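You operate a simulated robot arm through the tools that you are given. There is no shell and no other tool.

You run a simulated robot arm. Do the job below in one go: nothing can be reset, and whatever is moved stays where it is left.

## Task
Try the trip: press TEST once, shut the gate, then reset the trip.
Fine: big hand wheel shut and limit knob at 0 before the reset; the flag ends white; nothing else moves.

The check looks at the end state, three seconds after you hand in, the way a careful person would. Anything else that was tipped, shoved, dropped, spilled or broken makes it a failure.

## Robot
A 7-joint arm with a fingered hand, fixed in place. Base frame: the origin is on the floor under the middle of its stand, x ahead of it, y to its left, z up. Lengths are in m, angles in rad, forces in N, time in s.
With the tool pointing down near the work surface it reaches from about 0.1 to 0.68 m from the base axis. Its first joint turns from -1.204 to 3.002 rad. Payload 3.4 kg.
The TCP is the grasp point between the finger pads, 0.025 m short of the fingertips. In the tool frame z runs along the fingers and y along their closing line. The gripper opens to 0.088 m; its body begins 0.029 m behind the TCP. The gripper is a hand of 4 fingers: y runs from the thumb to the fingers, the wrist lies at [-0.013, -0.097, -0.162] in the tool frame, and closing takes about 1.5 s.
Orientation is that of the tool frame in the base frame, as a unit quaternion [w, x, y, z]. With the fingers straight down and the wrist toward the robot, the tool's x, y and z point along [0, 1, 0], [1, 0, 0] and [0, 0, -1] of the base frame.

## Interface
- The arm moves only by the tool arm_command. Its arguments are lists of equal length, an entry for each row: "slide": the shift along the tool's x, y, z in m, a list of three; "dr": the turn, a rotation vector about the tool's x, y, z in rad, a list of three. In form: {"slide": [[tx, ty, tz], ...], "dr": [[wx, wy, wz], ...]}. A call has 1 to 20 rows; each row shifts and turns the commanded pose from where the row before left it, along the tool's axes as they then stand. "gripper" is the opening in per cent of the stroke, from 0 (shut) to 100 (fully open), set as the call begins (left out, the last holds). Rows are played at 5 a second. More than 0.05 m and 0.15 rad between two rows, or a gripper value outside its range, and nothing of the call is played. Where a pose cannot be reached the arm comes as near as it can. A force on the tool above 50 N (or 10 N above the force at the start of the call, whichever is more), or a blocked arm, ends the call early, and 0.2 s more pass. Each finger travels about 0.108 m/s and halts on what it meets, pressing with about 25 N; the grip force reading is that of the motor and also rises with nothing between the fingers. The clock runs only during rows and for 0.2 s after the last one: add rows that do not move to give the fingers time. The reply holds the time, the measured pose of the TCP, the force on the tool along the base axes, the opening and the grip force, in the units named above and with some noise, with the torque about the TCP (base axes, N m) and any sound that the robot's microphone picked up.
- Cameras (640 x 400 px; columns grow to the right, rows downward): "scene" is fixed at [0.3875, 0.4822, 1.3919]; the picture's right is [-0.99, 0.12, 0.00], its down [0.06, 0.49, -0.87] and it looks along [-0.10, -0.86, -0.50] (base axes); focal length 327 px, centre (320, 200). "wrist" rides on the gripper at [0.064, -0.083, -0.098] in the tool frame; the picture's right is [-0.62, 0.37, -0.69], its down [-0.71, -0.63, 0.30] and it looks along [-0.32, 0.68, 0.65] (tool axes); focal length 265 px, centre (320, 200). There is no depth. A picture from a camera that has moved, and an enlarged one, comes with that camera's place and axes in the base frame and with its lens. The place of the scene camera against the robot may be out by one fixed shift of up to 0.025 m in any direction.
- snapshot(camera): a new picture of that camera. The clock stands still meanwhile.
- raise_lower(by): slides the trunk up (or, below 0, down) by that many m; the arm rides with it, the base frame stays. It gives what a move gives, with no picture.
- set_fingers(index, middle, ring, thumb_bend, thumb_turn): sets how far each is bent, from 0 (flat) to 1 (curled in); at 0.3 the hand is open as for a grip, at 0.7 the pads meet at the TCP. One left out holds its place. A second passes; each finger stops where it meets its share of the squeeze, and holds until it gets a number again. A gripper value or a shape takes the hand back. It gives what a move gives, with no picture; readings hold the bend of each and the force on the fingers (four entries, about 0 where the hand has none), thumb and palm. thumb_turn goes from beside the hand (0) to across from the fingers (1), as for a grip.
- preshape(shape): the hand has 4 fingers and takes this shape, open, in about a second: jaw (thumb against the fingers, like two jaws); tri (thumb and two fingers); tip (a fingertip pinch); poke (one finger out to press); point (the index stretched); flat (the hand flat); cup (the hand cupped); fist (a fist). The gripper value then closes the fingers along that shape, each until it touches; the sizes above hold for jaw. It gives what a move gives, with no picture.
- enlarge(camera, box): a new picture of the part [left, top, right, bottom] of that camera's present view, enlarged. The clock stands still meanwhile.
- hand_in(): hands the job in; it is judged then, once.

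Nothing tells you positions but the pictures and the camera data. Unless the task says otherwise, let go and move clear before handing in.

The tools are called after "Call:" as a command line: name --argument value ..., lists and objects as JSON in quotes. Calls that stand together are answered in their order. arm_command: Moves the arm, as the interface text tells. Its arguments: {"type":"object","properties":{"slide":{"type":"array"},"dr":{"type":"array"},"gripper":{"type":"number"}},"required":["slide","dr"]} The other tools are called the same way: raise_lower (by) moves the trunk up or down; preshape (shape) gives the hand a shape; set_fingers (index, middle, ring, thumb_bend, thumb_turn) moves the fingers one by one; snapshot (camera) takes a picture; enlarge (camera, box) takes an enlarged picture of a part of a camera's view; hand_in () hands the job in.

At the start:

```text
clock: 0.0
tcp_pos: [0.2642, -0.3707, 1.0679]
tool_rot: [0.0, 0.707, 0.707, 0.001]
force: [-0.1, 0.0, 0.0]
torque: [-0.03, 0.01, -0.02]
grip_width: 0.0876
grasp_force: 0.1
shape: jaw
bend: [0.3, 0.3, 0.3, 0.3, 0.98]
finger forces: [0.1, 0.0, 0.0, 0.0, 0.1, 0.1]
trunk travel left (down, up): [-0.6, 0.24]
```

scene: 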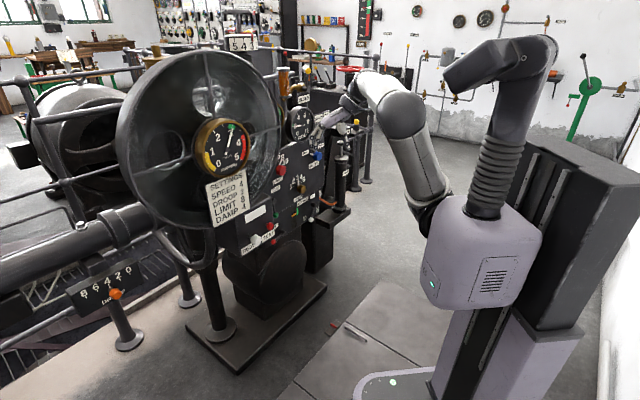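
wrist: 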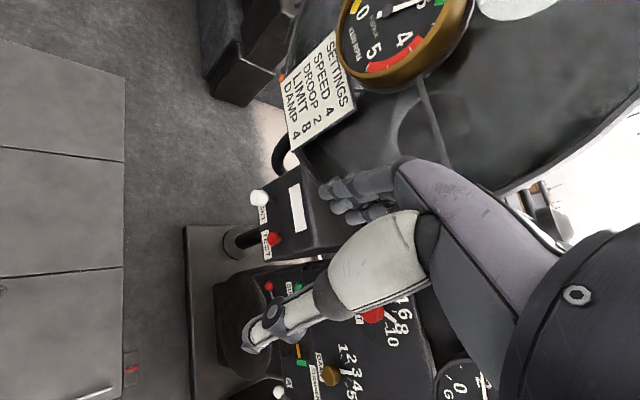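

I see a turbine governor panel with a large hand wheel, gauges, knobs and labels in front of the arm. I'll enlarge several parts of the views to read labels before moving anything.

Call:
enlarge --camera "scene" --box '[220, 60, 380, 160]'

Call:
enlarge --camera "scene" --box '[200, 140, 360, 260]'

Call:
enlarge --camera "wrist" --box '[180, 180, 500, 400]'

Call:
enlarge --camera "scene" --box '[100, 20, 260, 120]'

```text
4.00 times, centred on (300, 110) of scene
camera zoom: at [0.3875, 0.4822, 1.3919], right [-0.99, 0.12, 0.0], down [0.06, 0.49, -0.87], along [-0.1, -0.86, -0.5], focal length 1308 px, centre (400, 560)
```

zoom: 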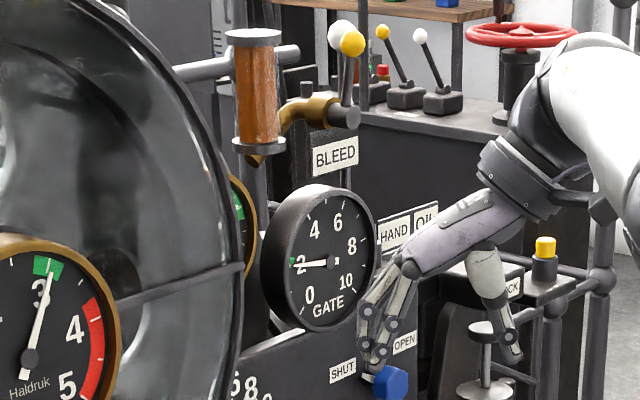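

```text
3.33 times, centred on (280, 200) of scene
camera zoom: at [0.3875, 0.4822, 1.3919], right [-0.99, 0.12, 0.0], down [0.06, 0.49, -0.87], along [-0.1, -0.86, -0.5], focal length 1090 px, centre (453, 200)
```

zoom: 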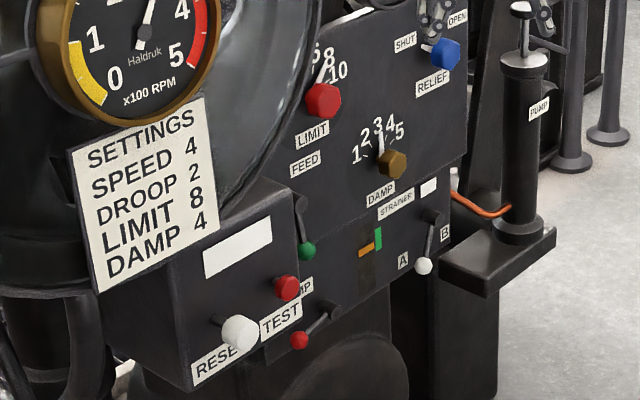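

```text
1.82 times, centred on (340, 290) of wrist
camera zoom: at [0.1813, -0.3068, 1.1668], right [0.37, -0.62, 0.69], down [-0.63, -0.71, -0.31], along [0.68, -0.32, -0.65], focal length 483 px, centre (284, 36)
```

zoom: 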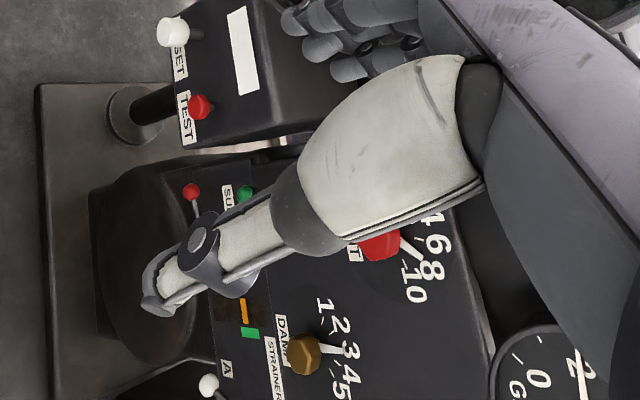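

```text
4.00 times, centred on (180, 70) of scene
camera zoom: at [0.3875, 0.4822, 1.3919], right [-0.99, 0.12, 0.0], down [0.06, 0.49, -0.87], along [-0.1, -0.86, -0.5], focal length 1308 px, centre (880, 720)
```

zoom: 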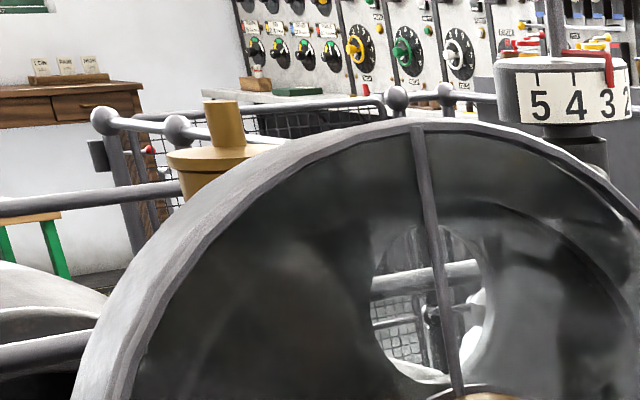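

The panel faces the robot; RESET and TEST sit on a box at the lower left of it, and the red LIMIT knob is higher up at about 8. I'll look closer at the wheel and the rest before moving.

Call:
enlarge --camera "scene" --box '[100, 40, 300, 240]'

Call:
enlarge --camera "scene" --box '[280, 60, 400, 140]'

Call:
enlarge --camera "scene" --box '[0, 200, 200, 360]'

Call:
enlarge --camera "wrist" --box '[240, 0, 640, 250]'

Call:
enlarge --camera "scene" --box '[200, 20, 280, 80]'

```text
2.00 times, centred on (200, 140) of scene
camera zoom: at [0.3875, 0.4822, 1.3919], right [-0.99, 0.12, 0.0], down [0.06, 0.49, -0.87], along [-0.1, -0.86, -0.5], focal length 654 px, centre (560, 320)
```

zoom: 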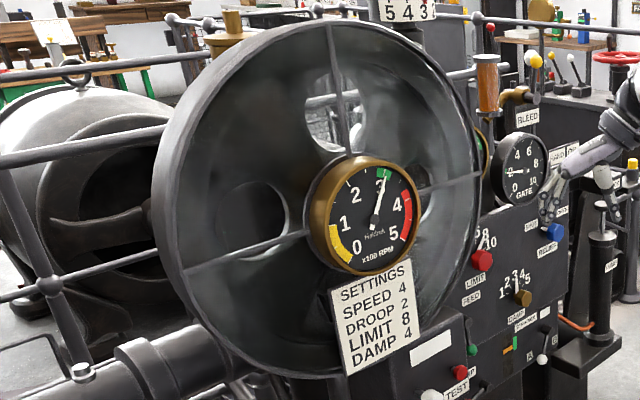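

```text
5.00 times, centred on (340, 100) of scene
camera zoom: at [0.3875, 0.4822, 1.3919], right [-0.99, 0.12, 0.0], down [0.06, 0.49, -0.87], along [-0.1, -0.86, -0.5], focal length 1635 px, centre (220, 700)
```

zoom: 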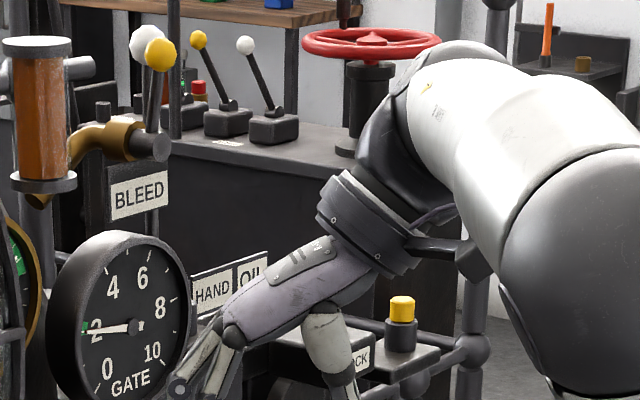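

```text
2.50 times, centred on (100, 280) of scene
camera zoom: at [0.3875, 0.4822, 1.3919], right [-0.99, 0.12, 0.0], down [0.06, 0.49, -0.87], along [-0.1, -0.86, -0.5], focal length 818 px, centre (870, 0)
```

zoom: 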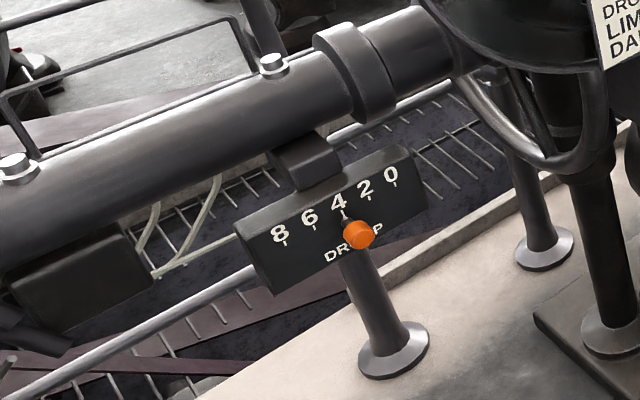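

```text
1.60 times, centred on (440, 125) of wrist
camera zoom: at [0.1813, -0.3068, 1.1668], right [0.37, -0.62, 0.69], down [-0.63, -0.71, -0.31], along [0.68, -0.32, -0.65], focal length 425 px, centre (128, 320)
```

zoom: 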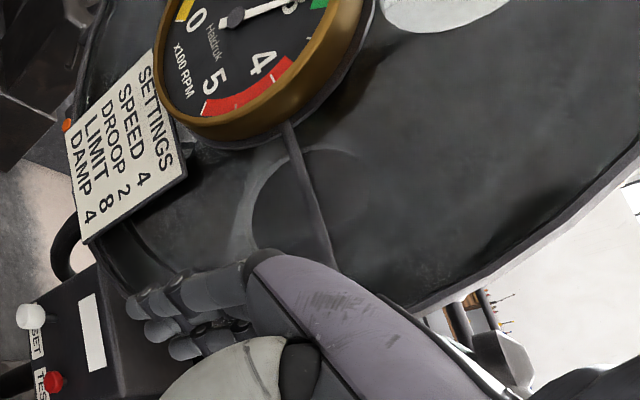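

```text
6.67 times, centred on (240, 50) of scene
camera zoom: at [0.3875, 0.4822, 1.3919], right [-0.99, 0.12, 0.0], down [0.06, 0.49, -0.87], along [-0.1, -0.86, -0.5], focal length 2180 px, centre (853, 1200)
```

zoom: 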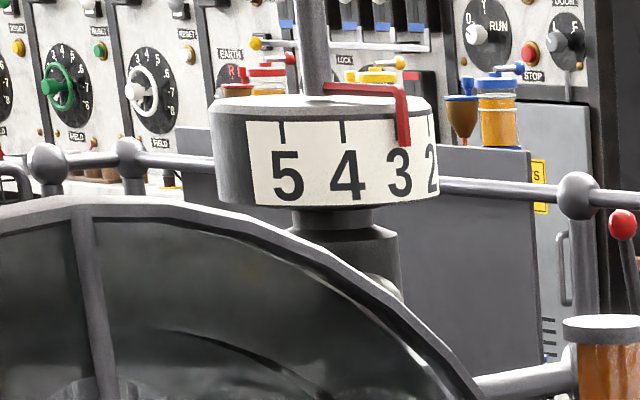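

The dial panel is well visible, but I can't yet tell which wheel is the gate hand wheel; I suspect the dark tubular ring low behind the SETTINGS plate. I'll retreat the hand away from the panel and tilt the wrist camera up for an overall view.

Call:
arm_command --slide '[[0.0, -0.04, 0], [0.0, -0.04, 0], [0, -0.04, 0], [0, 0, 0], [0, 0, 0], [0, 0, 0], [0, 0, 0]]' --dr '[[0, 0, 0], [0, 0, 0], [0, 0, 0], [-0.126, -0.06, 0], [-0.126, -0.06, 0], [-0.126, -0.06, 0], [0, 0, 0]]'

Call:
snapshot --camera "wrist"

Call:
snapshot --camera "scene"

```text
clock: 1.6
tcp_pos: [0.1697, -0.3697, 1.0584]
tool_rot: [0.187, 0.693, 0.693, 0.061]
force: [0.5, 0.5, -0.1]
torque: [-0.01, 0.04, -0.02]
grip_width: 0.0878
grasp_force: 0.2
shape: jaw
bend: [0.3, 0.3, 0.3, 0.3, 0.98]
finger forces: [0.0, 0.0, 0.0, 0.1, 0.0, 0.0]
trunk travel left (down, up): [-0.6, 0.24]
```

```text
taken
camera wrist: at [0.0595, -0.2931, 1.1104], right [0.09, -0.48, 0.87], down [-0.51, -0.78, -0.38], along [0.86, -0.41, -0.31], focal length 265 px, centre (320, 200)
```

wrist: 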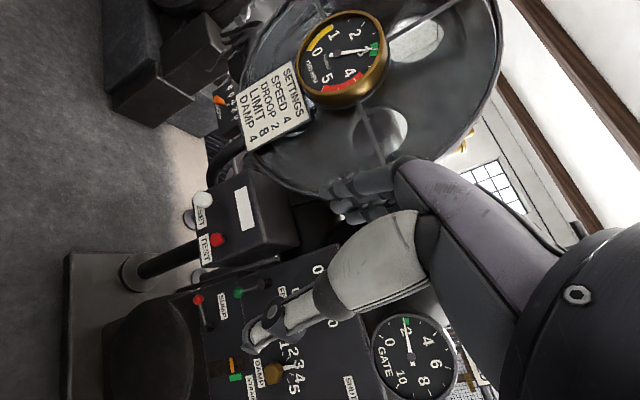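

```text
taken
```

scene: 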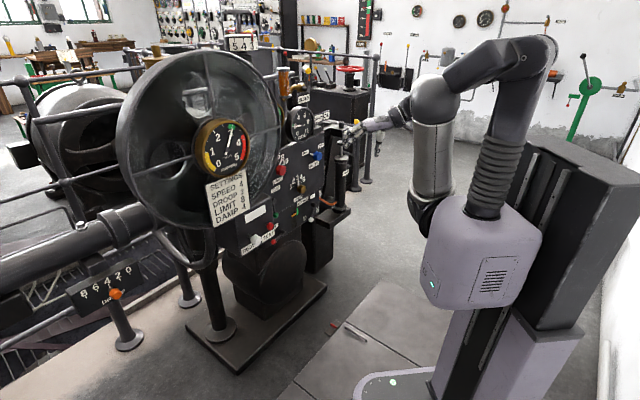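

The view is wider now. I'll enlarge for the ring behind the SETTINGS plate, and for the right-hand side of the panel.

Call:
enlarge --camera "wrist" --box '[170, 60, 330, 260]'

Call:
enlarge --camera "wrist" --box '[170, 230, 330, 400]'

Call:
enlarge --camera "scene" --box '[270, 60, 390, 220]'

Call:
enlarge --camera "scene" --box '[120, 200, 240, 320]'

```text
2.00 times, centred on (250, 160) of wrist
camera zoom: at [0.0595, -0.2931, 1.1104], right [0.09, -0.48, 0.87], down [-0.51, -0.78, -0.38], along [0.86, -0.41, -0.31], focal length 531 px, centre (460, 280)
```

zoom: 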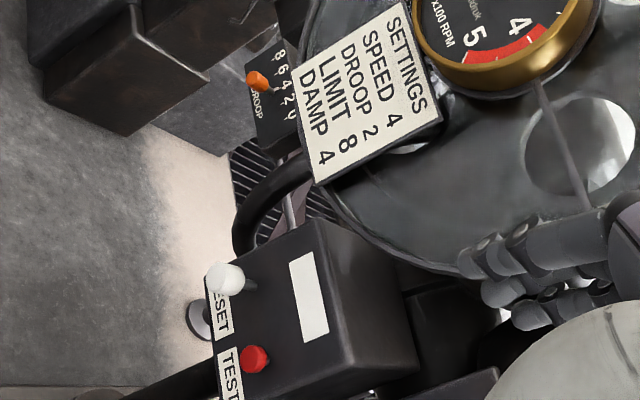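

```text
2.35 times, centred on (250, 315) of wrist
camera zoom: at [0.0595, -0.2931, 1.1104], right [0.09, -0.48, 0.87], down [-0.51, -0.78, -0.38], along [0.86, -0.41, -0.31], focal length 624 px, centre (485, -71)
```

zoom: 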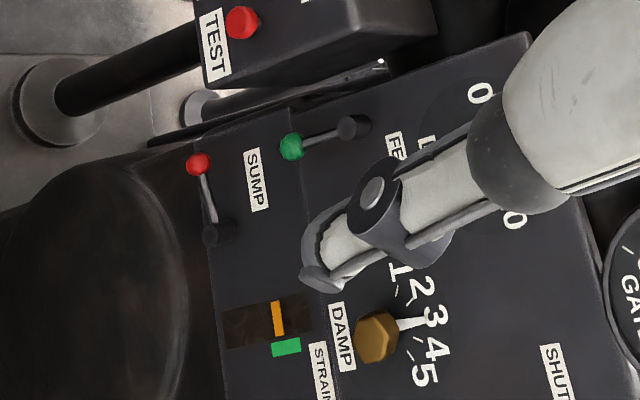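

```text
2.50 times, centred on (330, 140) of scene
camera zoom: at [0.3875, 0.4822, 1.3919], right [-0.99, 0.12, 0.0], down [0.06, 0.49, -0.87], along [-0.1, -0.86, -0.5], focal length 818 px, centre (295, 350)
```

zoom: 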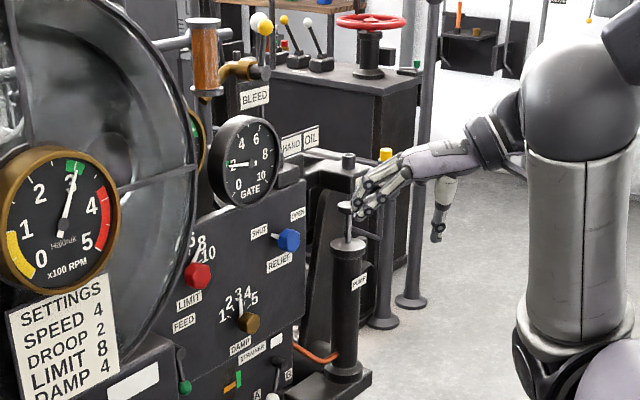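

```text
3.33 times, centred on (180, 260) of scene
camera zoom: at [0.3875, 0.4822, 1.3919], right [-0.99, 0.12, 0.0], down [0.06, 0.49, -0.87], along [-0.1, -0.86, -0.5], focal length 1090 px, centre (787, 0)
```

zoom: 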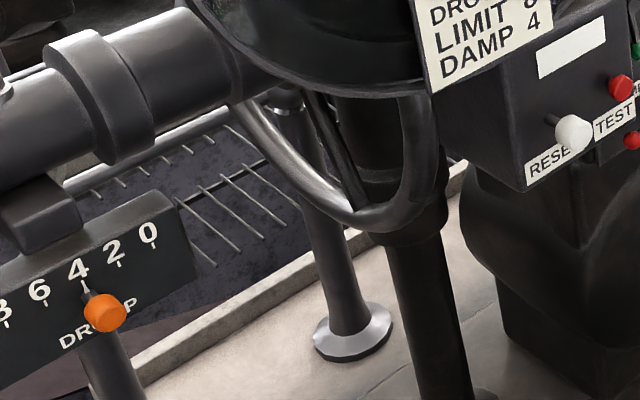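

The white window on the TEST/RESET box looks like the flag. I still need to identify the hand wheel, so I'll shift the hand about 0.35 m to the robot's left, keeping away from everything, and look at the wheel from there.

Call:
arm_command --slide '[[0.045, 0.004, -0.007], [0.045, 0.004, -0.007], [0.045, 0.004, -0.007], [0.045, 0.004, -0.007], [0.045, 0.004, -0.007], [0.045, 0.004, -0.007], [0.045, 0.004, -0.007], [0, 0, 0]]' --dr '[[0, 0, 0], [0, 0, 0], [0, 0, 0], [0, 0, 0], [0, 0, 0], [0, 0, 0], [0, 0, 0], [0, 0, 0]]'

Call:
snapshot --camera "wrist"

Call:
snapshot --camera "scene"

```text
clock: 3.4
tcp_pos: [0.1064, -0.2659, 1.044]
tool_rot: [0.163, 0.714, 0.677, 0.077]
force: [-0.2, -0.7, -0.2]
torque: [0.02, 0.01, 0.04]
grip_width: 0.0878
grasp_force: 0.0
shape: jaw
bend: [0.3, 0.3, 0.3, 0.3, 0.98]
finger forces: [0.0, 0.0, 0.1, 0.0, 0.0, 0.0]
out of reach, approached as far as the arm can: row 2, 3, 4, 5, 6, 7
trunk travel left (down, up): [-0.6, 0.24]
```

```text
taken
camera wrist: at [0.0013, -0.1877, 1.1005], right [0.07, -0.53, 0.84], down [-0.55, -0.73, -0.42], along [0.84, -0.43, -0.34], focal length 265 px, centre (320, 200)
```

wrist: 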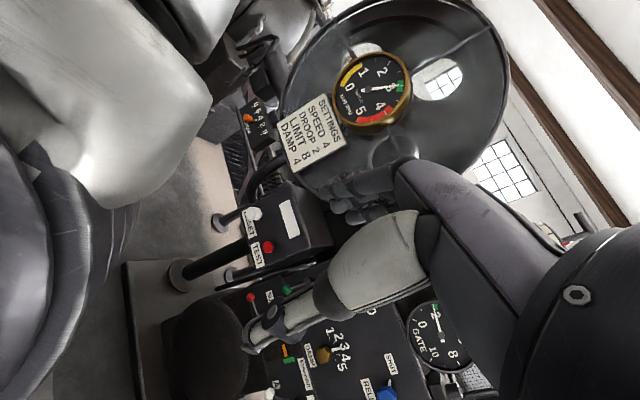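

```text
taken
```

scene: 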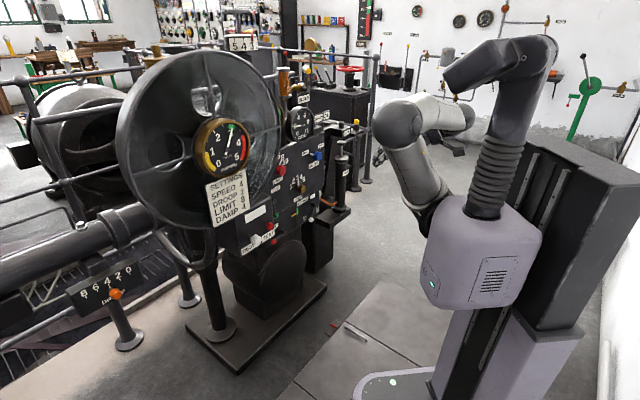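

The arm could not fold in that far, so it stopped at about (0.11, -0.27). From here I'll reach ahead and left to see the wheel from the other side, still well short of it.

Call:
arm_command --slide '[[0.032, 0.027, 0.006], [0.032, 0.027, 0.006], [0.032, 0.027, 0.006], [0.032, 0.027, 0.006], [0.032, 0.027, 0.006], [0, 0, 0]]' --dr '[[0, 0, 0], [0, 0, 0], [0, 0, 0], [0, 0, 0], [0, 0, 0], [0, 0, 0]]'

Call:
snapshot --camera "wrist"

Call:
enlarge --camera "scene" --box '[260, 60, 400, 220]'

```text
clock: 4.8
tcp_pos: [0.1072, -0.2688, 1.044]
tool_rot: [0.167, 0.715, 0.675, 0.077]
force: [-0.3, 0.8, -0.1]
torque: [0.0, -0.01, -0.02]
grip_width: 0.0879
grasp_force: 0.1
shape: jaw
bend: [0.3, 0.3, 0.3, 0.3, 0.98]
finger forces: [0.1, 0.0, 0.0, 0.0, 0.1, 0.0]
out of reach, approached as far as the arm can: row 1, 2, 3, 4, 5
trunk travel left (down, up): [-0.6, 0.24]
```

```text
taken
camera wrist: at [0.0021, -0.188, 1.1009], right [0.07, -0.53, 0.84], down [-0.54, -0.73, -0.42], along [0.84, -0.43, -0.34], focal length 265 px, centre (320, 200)
```

wrist: 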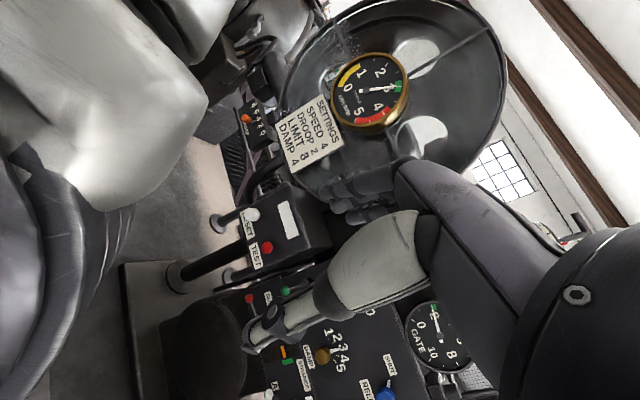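

```text
2.50 times, centred on (330, 140) of scene
camera zoom: at [0.3875, 0.4822, 1.3919], right [-0.99, 0.12, 0.0], down [0.06, 0.49, -0.87], along [-0.1, -0.86, -0.5], focal length 818 px, centre (295, 350)
```

zoom: 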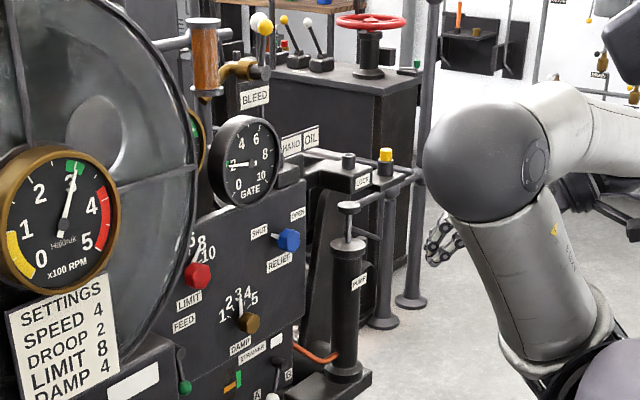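

The big disc has turned between pictures: it is a spinning flywheel behind fixed struts, so I must keep away from it. The hand wheel must be something else; I'll zoom on the tube loop under it.

Call:
enlarge --camera "wrist" --box '[200, 80, 360, 200]'

Call:
enlarge --camera "wrist" --box '[200, 180, 360, 300]'

Call:
enlarge --camera "scene" --box '[150, 170, 310, 290]'

Call:
enlarge --camera "scene" --box '[230, 260, 400, 400]'

```text
3.33 times, centred on (280, 140) of wrist
camera zoom: at [0.0021, -0.188, 1.1009], right [0.07, -0.53, 0.84], down [-0.54, -0.73, -0.42], along [0.84, -0.43, -0.34], focal length 885 px, centre (453, 400)
```

zoom: 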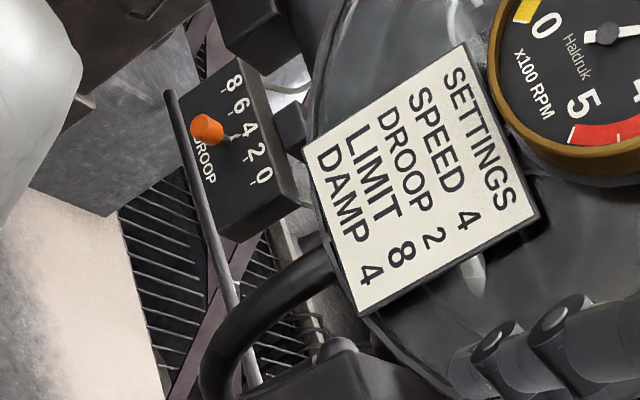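

```text
3.33 times, centred on (280, 240) of wrist
camera zoom: at [0.0021, -0.188, 1.1009], right [0.07, -0.53, 0.84], down [-0.54, -0.73, -0.42], along [0.84, -0.43, -0.34], focal length 885 px, centre (453, 67)
```

zoom: 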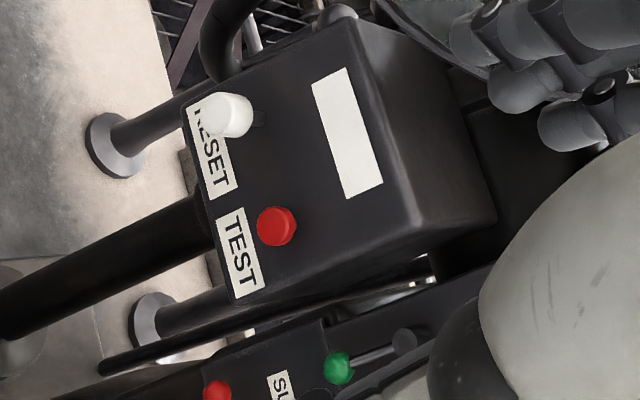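

```text
3.33 times, centred on (230, 230) of scene
camera zoom: at [0.3875, 0.4822, 1.3919], right [-0.99, 0.12, 0.0], down [0.06, 0.49, -0.87], along [-0.1, -0.86, -0.5], focal length 1090 px, centre (620, 100)
```

zoom: 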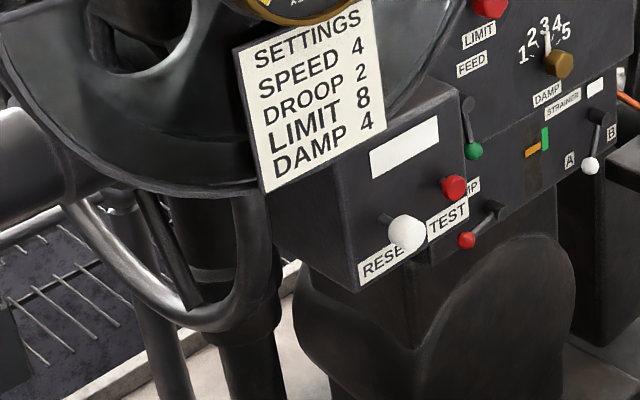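

```text
2.86 times, centred on (315, 330) of scene
camera zoom: at [0.3875, 0.4822, 1.3919], right [-0.99, 0.12, 0.0], down [0.06, 0.49, -0.87], along [-0.1, -0.86, -0.5], focal length 934 px, centre (334, -171)
```

zoom: 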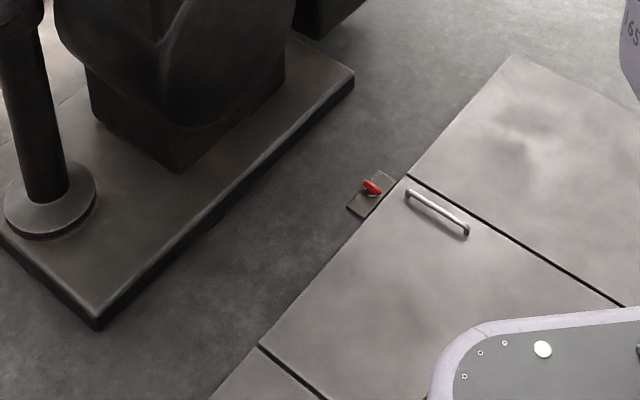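

There is a ring with what looks like a spoke, behind and below the flywheel at about (0.71, -0.43, 0.62), so possibly the hand wheel. I'll first get the arm out of its folded limit by moving forward a little, and check how commanded poses behave.

Call:
arm_command --slide '[[0.0027, 0.0353, 0.0124], [0.0027, 0.0353, 0.0124], [0.0027, 0.0353, 0.0124], [0.0027, 0.0353, 0.0124], [0, 0, 0]]' --dr '[[0, 0, 0], [0, 0, 0], [0, 0, 0], [0, 0, 0], [0, 0, 0]]'

```text
clock: 6.0
tcp_pos: [0.2244, -0.3161, 1.0411]
tool_rot: [0.18, 0.704, 0.684, 0.068]
force: [0.2, 0.4, -0.4]
torque: [0.03, 0.04, 0.01]
grip_width: 0.0878
grasp_force: 0.0
shape: jaw
bend: [0.3, 0.3, 0.3, 0.3, 0.98]
finger forces: [0.0, 0.1, 0.0, 0.0, 0.2, 0.1]
out of reach, approached as far as the arm can: row 1, 2, 3, 4
trunk travel left (down, up): [-0.6, 0.24]
```

The arm moves again once it heads outward. I'll continue toward the left front, still about 0.2 m short of the gauge, to see under the flywheel.

Call:
arm_command --slide '[[0.03, 0.03, 0.006], [0.03, 0.03, 0.006], [0.03, 0.03, 0.006], [0.03, 0.03, 0.006], [0, 0, 0]]' --dr '[[0, 0, 0], [0, 0, 0], [0, 0, 0], [0, 0, 0], [0, 0, 0]]'

Call:
snapshot --camera "wrist"

Call:
snapshot --camera "scene"

```text
clock: 7.2
tcp_pos: [0.2806, -0.3288, 1.0219]
tool_rot: [0.186, 0.698, 0.689, 0.063]
force: [-0.7, -0.5, 0.1]
torque: [-0.01, -0.02, -0.01]
grip_width: 0.088
grasp_force: 0.0
shape: jaw
bend: [0.3, 0.3, 0.3, 0.3, 0.98]
finger forces: [0.0, 0.0, 0.0, 0.1, 0.0, 0.0]
out of reach, approached as far as the arm can: row 1, 2, 3, 4
trunk travel left (down, up): [-0.6, 0.24]
```

```text
taken
camera wrist: at [0.1717, -0.2501, 1.0742], right [0.08, -0.49, 0.87], down [-0.52, -0.77, -0.38], along [0.85, -0.42, -0.31], focal length 265 px, centre (320, 200)
```

wrist: 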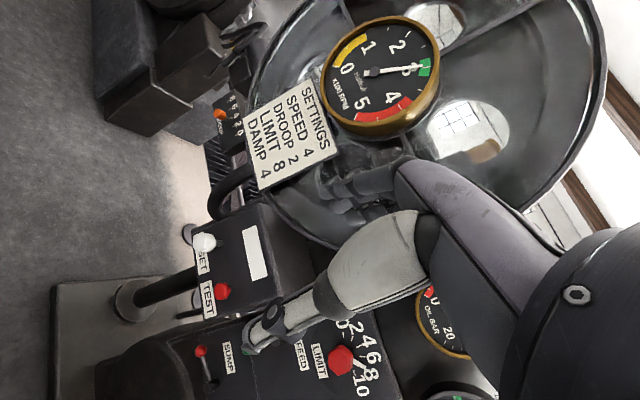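

```text
taken
```

scene: 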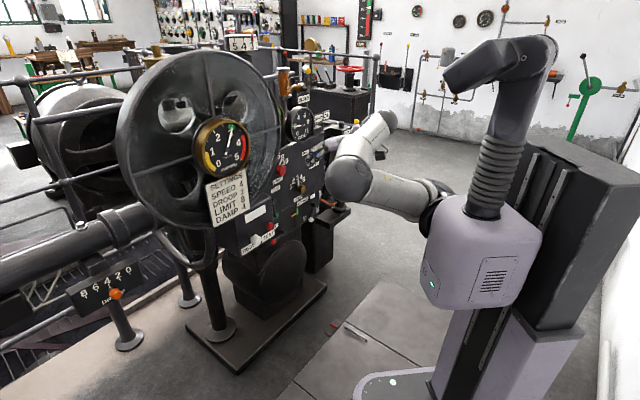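

The gauge reading "OIL BAR" and a LIMIT knob are in view too. I'll zoom on the ring and on the LIMIT area from this pose.

Call:
enlarge --camera "wrist" --box '[180, 140, 340, 260]'

Call:
enlarge --camera "wrist" --box '[180, 290, 480, 400]'

Call:
enlarge --camera "wrist" --box '[200, 80, 300, 200]'

```text
3.33 times, centred on (260, 200) of wrist
camera zoom: at [0.1717, -0.2501, 1.0742], right [0.08, -0.49, 0.87], down [-0.52, -0.77, -0.38], along [0.85, -0.42, -0.31], focal length 885 px, centre (520, 200)
```

zoom: 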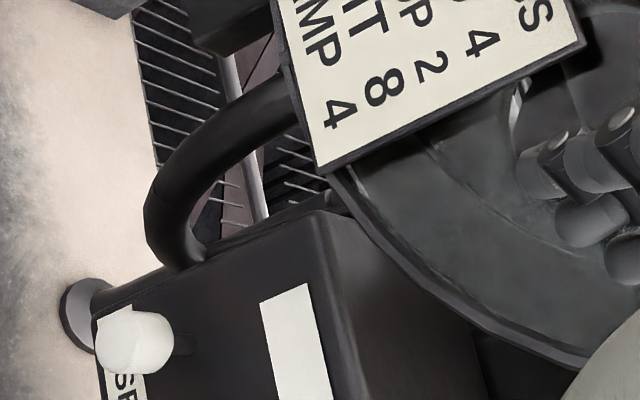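

```text
2.13 times, centred on (330, 345) of wrist
camera zoom: at [0.1717, -0.2501, 1.0742], right [0.08, -0.49, 0.87], down [-0.52, -0.77, -0.38], along [0.85, -0.42, -0.31], focal length 566 px, centre (299, -109)
```

zoom: 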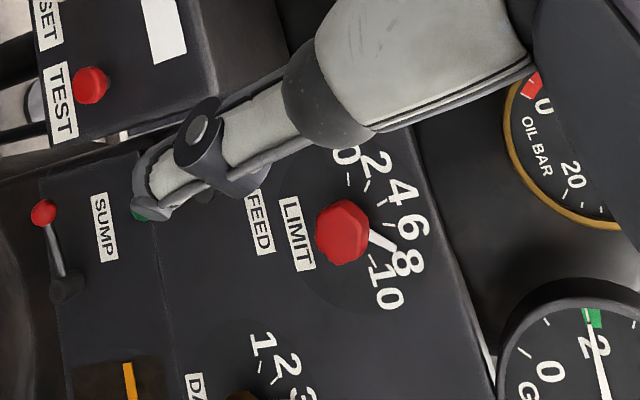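

```text
3.33 times, centred on (250, 140) of wrist
camera zoom: at [0.1717, -0.2501, 1.0742], right [0.08, -0.49, 0.87], down [-0.52, -0.77, -0.38], along [0.85, -0.42, -0.31], focal length 885 px, centre (553, 400)
```

zoom: 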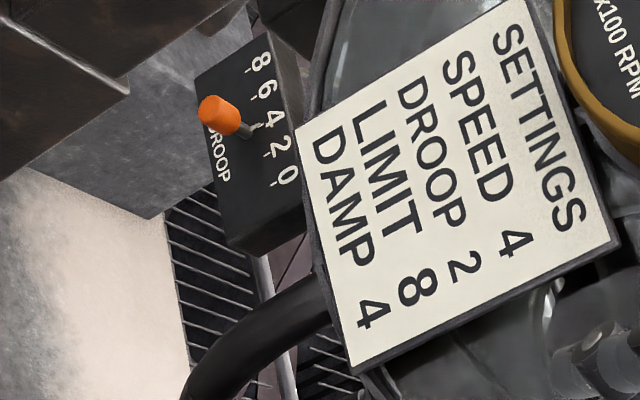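

That loop looks more like a bent pipe than a wheel. I'll scan the rest of the scene for hand wheels.

Call:
enlarge --camera "scene" --box '[0, 60, 160, 200]'

Call:
enlarge --camera "scene" --box '[100, 20, 230, 120]'

Call:
enlarge --camera "scene" --box '[260, 60, 360, 140]'

Call:
enlarge --camera "scene" --box '[240, 120, 360, 220]'

Call:
enlarge --camera "scene" --box '[340, 0, 640, 180]'

Call:
enlarge --camera "wrist" --box '[90, 0, 330, 150]'

```text
2.86 times, centred on (80, 130) of scene
camera zoom: at [0.3875, 0.4822, 1.3919], right [-0.99, 0.12, 0.0], down [0.06, 0.49, -0.87], along [-0.1, -0.86, -0.5], focal length 934 px, centre (1006, 400)
```

zoom: 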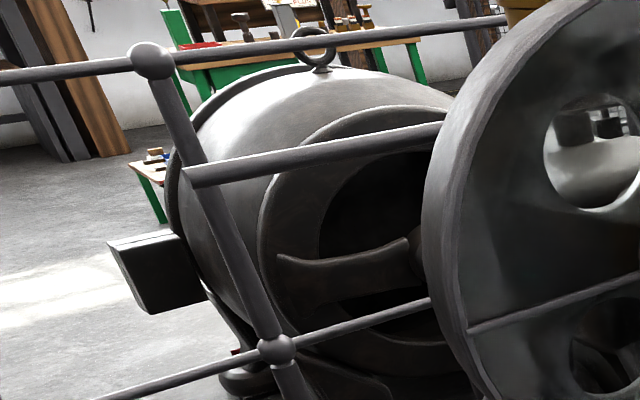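

```text
4.00 times, centred on (165, 70) of scene
camera zoom: at [0.3875, 0.4822, 1.3919], right [-0.99, 0.12, 0.0], down [0.06, 0.49, -0.87], along [-0.1, -0.86, -0.5], focal length 1308 px, centre (940, 720)
```

zoom: 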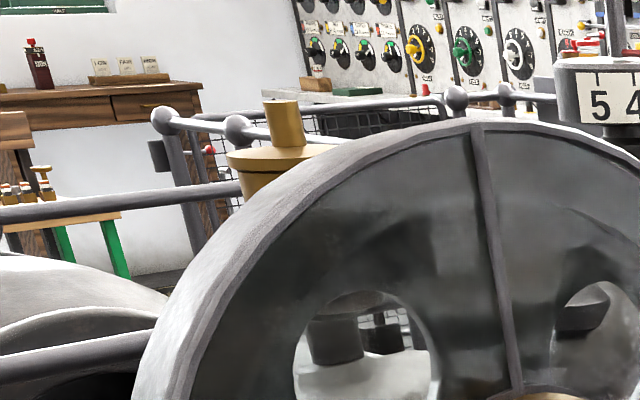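

```text
5.00 times, centred on (310, 100) of scene
camera zoom: at [0.3875, 0.4822, 1.3919], right [-0.99, 0.12, 0.0], down [0.06, 0.49, -0.87], along [-0.1, -0.86, -0.5], focal length 1635 px, centre (370, 700)
```

zoom: 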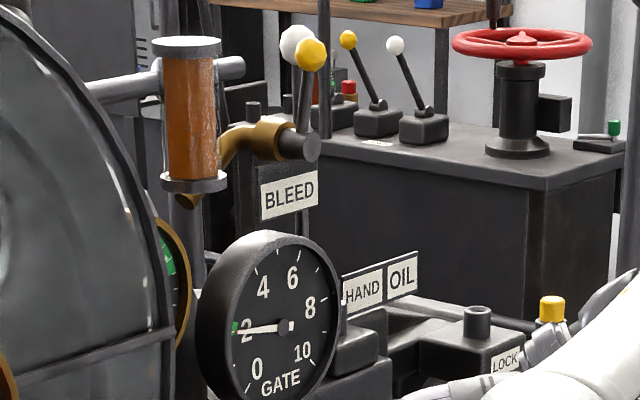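

```text
4.00 times, centred on (300, 170) of scene
camera zoom: at [0.3875, 0.4822, 1.3919], right [-0.99, 0.12, 0.0], down [0.06, 0.49, -0.87], along [-0.1, -0.86, -0.5], focal length 1308 px, centre (400, 320)
```

zoom: 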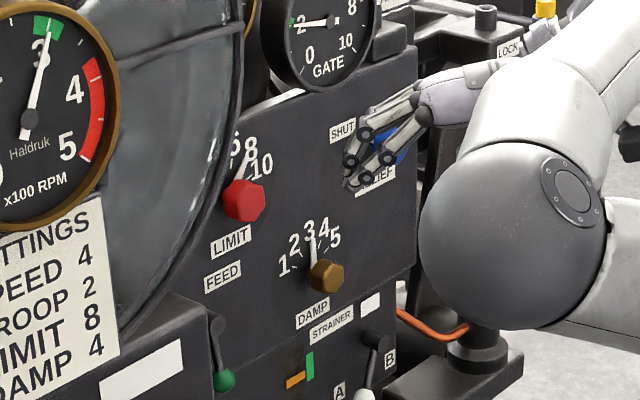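

```text
2.13 times, centred on (490, 90) of scene
camera zoom: at [0.3875, 0.4822, 1.3919], right [-0.99, 0.12, 0.0], down [0.06, 0.49, -0.87], along [-0.1, -0.86, -0.5], focal length 698 px, centre (-43, 435)
```

zoom: 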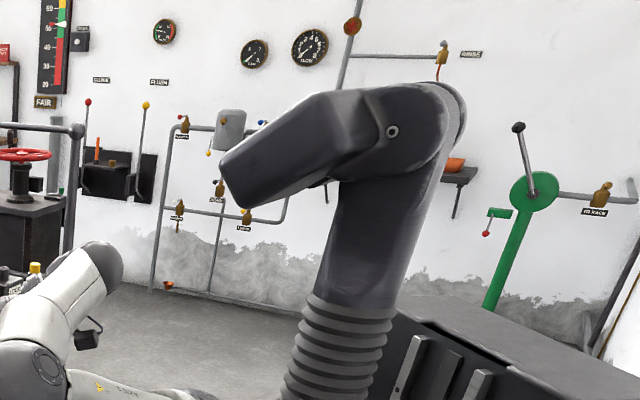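

```text
2.67 times, centred on (210, 75) of wrist
camera zoom: at [0.1717, -0.2501, 1.0742], right [0.08, -0.49, 0.87], down [-0.52, -0.77, -0.38], along [0.85, -0.42, -0.31], focal length 708 px, centre (613, 533)
```

zoom: 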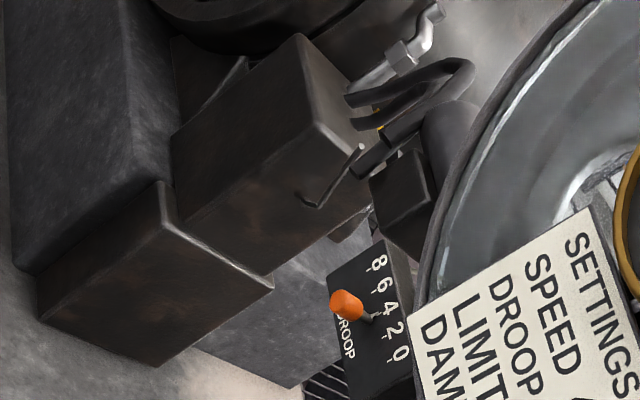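

One more candidate is the dark round body beneath the panel. I'll enlarge that in both cameras.

Call:
enlarge --camera "scene" --box '[200, 210, 330, 310]'

Call:
enlarge --camera "wrist" --box '[40, 240, 240, 400]'

Call:
enlarge --camera "scene" --box '[280, 120, 380, 220]'

```text
4.00 times, centred on (265, 260) of scene
camera zoom: at [0.3875, 0.4822, 1.3919], right [-0.99, 0.12, 0.0], down [0.06, 0.49, -0.87], along [-0.1, -0.86, -0.5], focal length 1308 px, centre (540, -40)
```

zoom: 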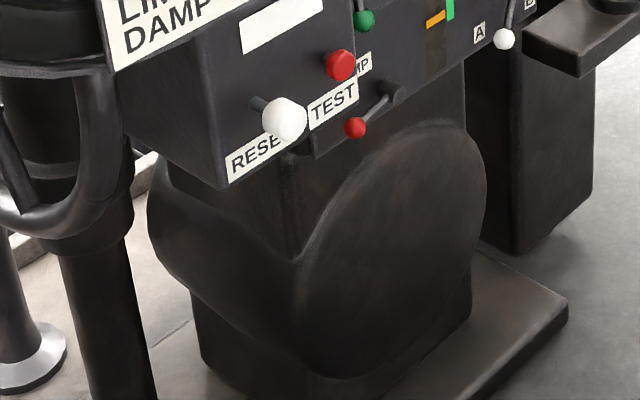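

```text
2.50 times, centred on (140, 320) of wrist
camera zoom: at [0.1717, -0.2501, 1.0742], right [0.08, -0.49, 0.87], down [-0.52, -0.77, -0.38], along [0.85, -0.42, -0.31], focal length 664 px, centre (770, -100)
```

zoom: 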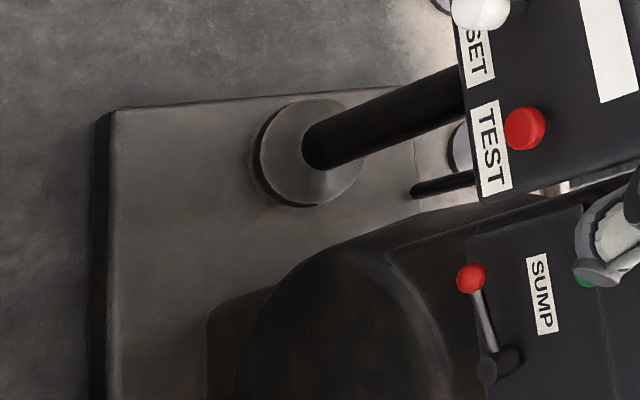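

```text
4.00 times, centred on (330, 170) of scene
camera zoom: at [0.3875, 0.4822, 1.3919], right [-0.99, 0.12, 0.0], down [0.06, 0.49, -0.87], along [-0.1, -0.86, -0.5], focal length 1308 px, centre (280, 320)
```

zoom: 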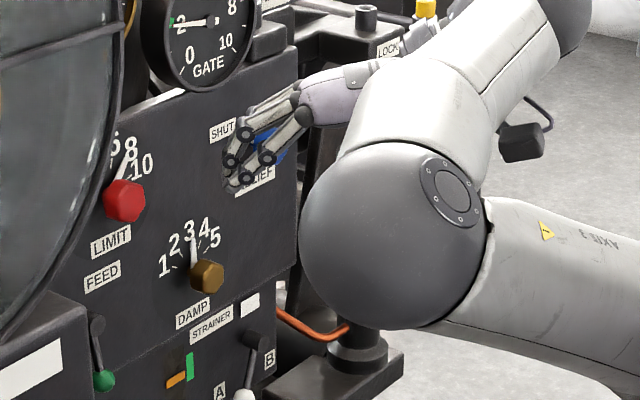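

I need a lower, frontal view beneath the flywheel. The space in front of the robot is clear, so I'll lower the trunk 0.3 m and look again.

Call:
raise_lower --by -0.3

Call:
snapshot --camera "wrist"

Call:
snapshot --camera "scene"

```text
clock: 10.2
tcp_pos: [0.2817, -0.3266, 0.7237]
tool_rot: [0.187, 0.695, 0.692, 0.063]
force: [0.7, -1.0, -0.5]
torque: [-0.02, 0.03, -0.03]
grip_width: 0.0878
grasp_force: 0.0
shape: jaw
bend: [0.3, 0.3, 0.3, 0.3, 0.98]
finger forces: [0.0, 0.0, 0.0, 0.0, 0.0, 0.0]
trunk travel left (down, up): [-0.3, 0.54]
```

```text
taken
camera wrist: at [0.1729, -0.2492, 0.7751], right [0.08, -0.48, 0.87], down [-0.51, -0.77, -0.38], along [0.86, -0.41, -0.31], focal length 265 px, centre (320, 200)
```

wrist: 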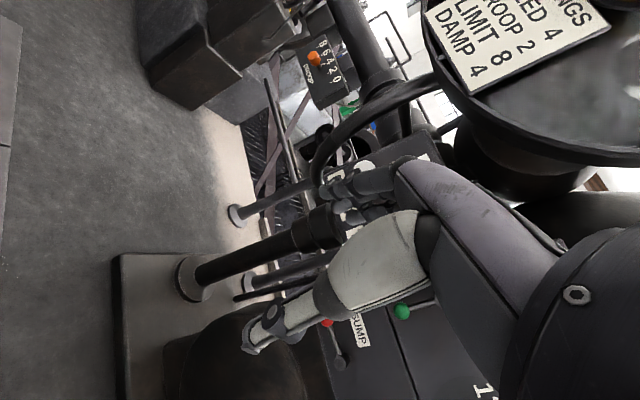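

```text
taken
```

scene: 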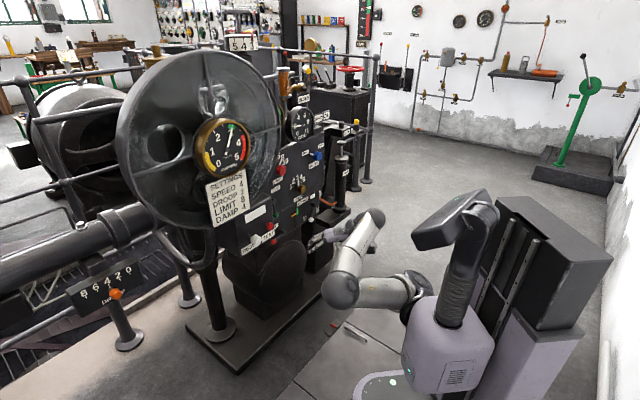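

Call:
enlarge --camera "wrist" --box '[230, 0, 470, 150]'

Call:
enlarge --camera "wrist" --box '[240, 60, 400, 220]'

Call:
enlarge --camera "wrist" --box '[380, 60, 640, 240]'

Call:
enlarge --camera "scene" --box '[220, 60, 400, 240]'

```text
2.67 times, centred on (350, 75) of wrist
camera zoom: at [0.1729, -0.2492, 0.7751], right [0.08, -0.48, 0.87], down [-0.51, -0.77, -0.38], along [0.86, -0.41, -0.31], focal length 708 px, centre (240, 533)
```

zoom: 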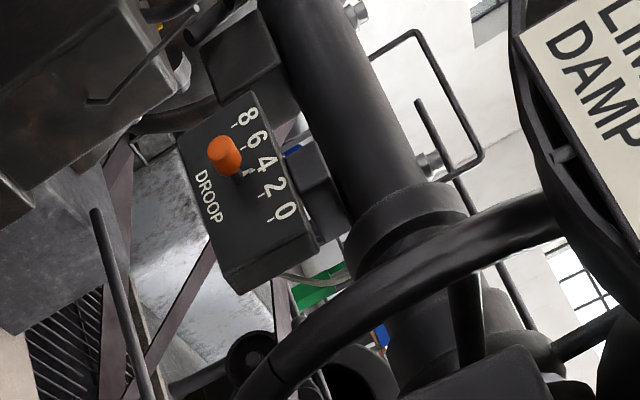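

```text
2.50 times, centred on (320, 140) of wrist
camera zoom: at [0.1729, -0.2492, 0.7751], right [0.08, -0.48, 0.87], down [-0.51, -0.77, -0.38], along [0.86, -0.41, -0.31], focal length 664 px, centre (320, 350)
```

zoom: 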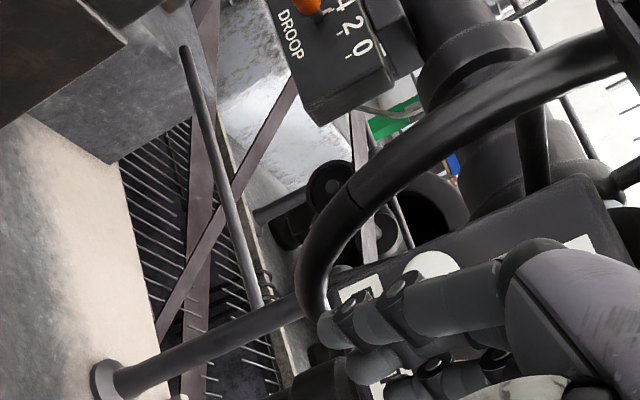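

```text
2.22 times, centred on (510, 150) of wrist
camera zoom: at [0.1729, -0.2492, 0.7751], right [0.08, -0.48, 0.87], down [-0.51, -0.77, -0.38], along [0.86, -0.41, -0.31], focal length 590 px, centre (-102, 311)
```

zoom: 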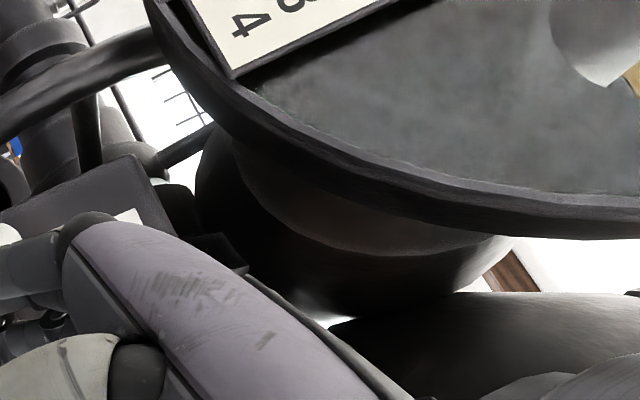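

```text
2.22 times, centred on (310, 150) of scene
camera zoom: at [0.3875, 0.4822, 1.3919], right [-0.99, 0.12, 0.0], down [0.06, 0.49, -0.87], along [-0.1, -0.86, -0.5], focal length 727 px, centre (342, 311)
```

zoom: 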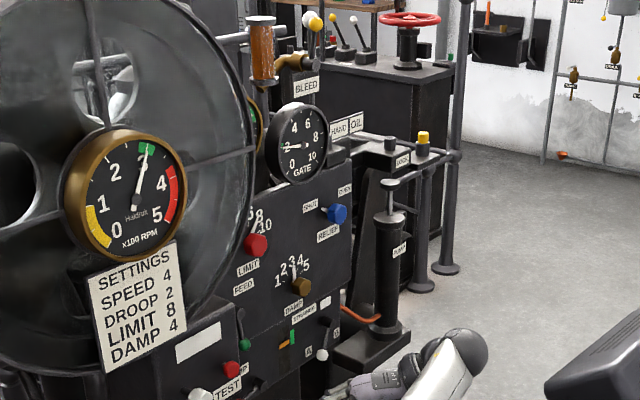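

The loop is a real hand wheel: a round rim with a spoke, standing behind the flywheel's lower edge. Before working on it I'll press TEST; so I now turn the hand so the fingers point level at the panel, staying about 0.2 m away from it.

Call:
arm_command --slide '[[0, 0, 0], [0, 0, 0], [0, 0, 0], [0, 0, 0], [0, 0, 0], [0, 0, 0], [0, 0, 0], [0, 0, 0], [0, 0, 0], [0, 0, 0], [0, 0, 0], [0, 0, 0]]' --dr '[[-0.13, -0.061, 0], [-0.13, -0.061, 0], [-0.13, -0.061, 0], [-0.13, -0.061, 0], [-0.13, -0.061, 0], [-0.13, -0.061, 0], [-0.13, -0.061, 0], [-0.13, -0.061, 0], [0, 0, 0.147], [0, 0, 0.147], [0, 0, 0.147], [0, 0, 0]]'

Call:
snapshot --camera "wrist"

Call:
snapshot --camera "scene"

```text
clock: 12.8
tcp_pos: [0.3222, -0.4246, 0.7871]
tool_rot: [0.591, 0.602, 0.385, 0.373]
force: [0.2, 0.2, 0.7]
torque: [-0.01, 0.0, 0.04]
grip_width: 0.0878
grasp_force: 0.0
shape: jaw
bend: [0.3, 0.3, 0.3, 0.3, 0.98]
finger forces: [0.0, 0.0, 0.0, 0.0, 0.1, 0.0]
out of reach, approached as far as the arm can: row 1, 2, 3, 4, 5, 6, 7, 9, 10, 11
trunk travel left (down, up): [-0.3, 0.54]
```

```text
taken
camera wrist: at [0.2583, -0.3256, 0.7058], right [-0.88, -0.27, 0.39], down [-0.04, -0.77, -0.63], along [0.47, -0.57, 0.67], focal length 265 px, centre (320, 200)
```

wrist: 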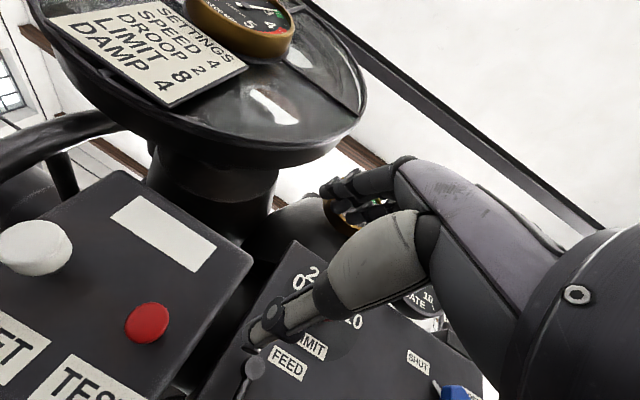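

```text
taken
```

scene: 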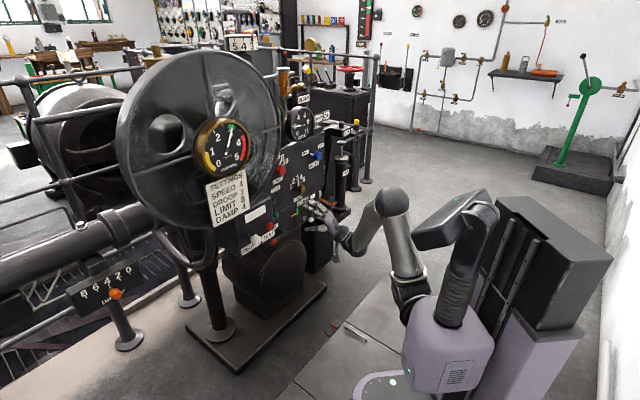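

The hand now points at the panel; using two wrist views I place TEST at about (0.460, -0.475, 0.731), RESET's ball at (0.505, -0.399, 0.730), and the box face normal at about (-0.70, 0.715, 0). I'll turn the hand to face that squarely and take the poke shape, then look at where the fingertip is.

Call:
arm_command --slide '[[0, 0, 0], [0, 0, 0], [0, 0, 0], [0, 0, 0]]' --dr '[[0, -0.12, 0], [0, -0.12, 0], [0, -0.12, 0], [0, 0, 0]]'

Call:
preshape --shape "poke"

Call:
snapshot --camera "wrist"

Call:
enlarge --camera "scene" --box '[220, 160, 380, 280]'

```text
clock: 13.8
tcp_pos: [0.3354, -0.4489, 0.7872]
tool_rot: [0.651, 0.66, 0.273, 0.258]
force: [0.2, 0.1, -0.3]
torque: [0.0, -0.02, 0.01]
grip_width: 0.088
grasp_force: 0.1
shape: jaw
bend: [0.3, 0.3, 0.3, 0.3, 0.98]
finger forces: [0.0, 0.1, 0.0, 0.0, 0.0, 0.1]
out of reach, approached as far as the arm can: row 1, 2, 3
trunk travel left (down, up): [-0.3, 0.54]
```

```text
clock: 14.7
tcp_pos: [0.3351, -0.4485, 0.7869]
tool_rot: [0.651, 0.66, 0.273, 0.258]
force: [0.5, -0.1, 0.3]
torque: [0.01, -0.02, 0.0]
grip_width: 0.0001
grasp_force: 0.0
shape: poke
bend: [0.7, 0.7, 0.99, 1.0, 1.0]
finger forces: [0.0, 0.0, 0.0, 0.0, 0.0, 0.0]
trunk travel left (down, up): [-0.3, 0.54]
```

```text
taken
camera wrist: at [0.3117, -0.3331, 0.7059], right [-0.92, 0.06, 0.39], down [-0.32, -0.71, -0.62], along [0.24, -0.7, 0.68], focal length 265 px, centre (320, 200)
```

wrist: 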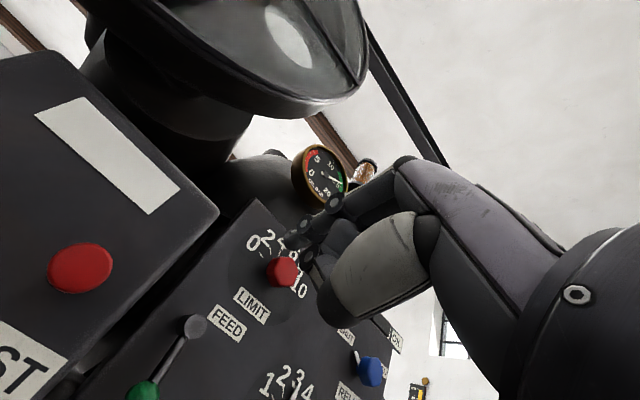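

```text
3.33 times, centred on (300, 220) of scene
camera zoom: at [0.3875, 0.4822, 1.3919], right [-0.99, 0.12, 0.0], down [0.06, 0.49, -0.87], along [-0.1, -0.86, -0.5], focal length 1090 px, centre (387, 133)
```

zoom: 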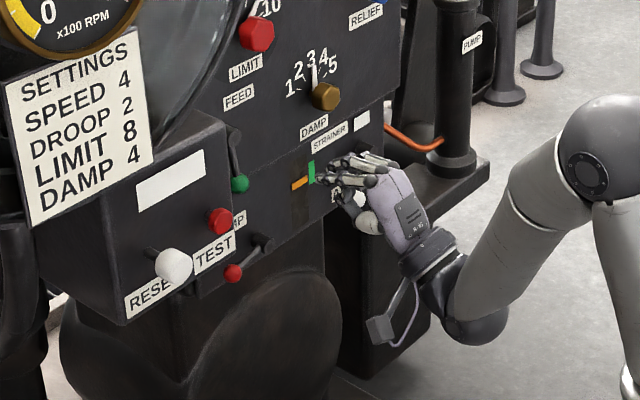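

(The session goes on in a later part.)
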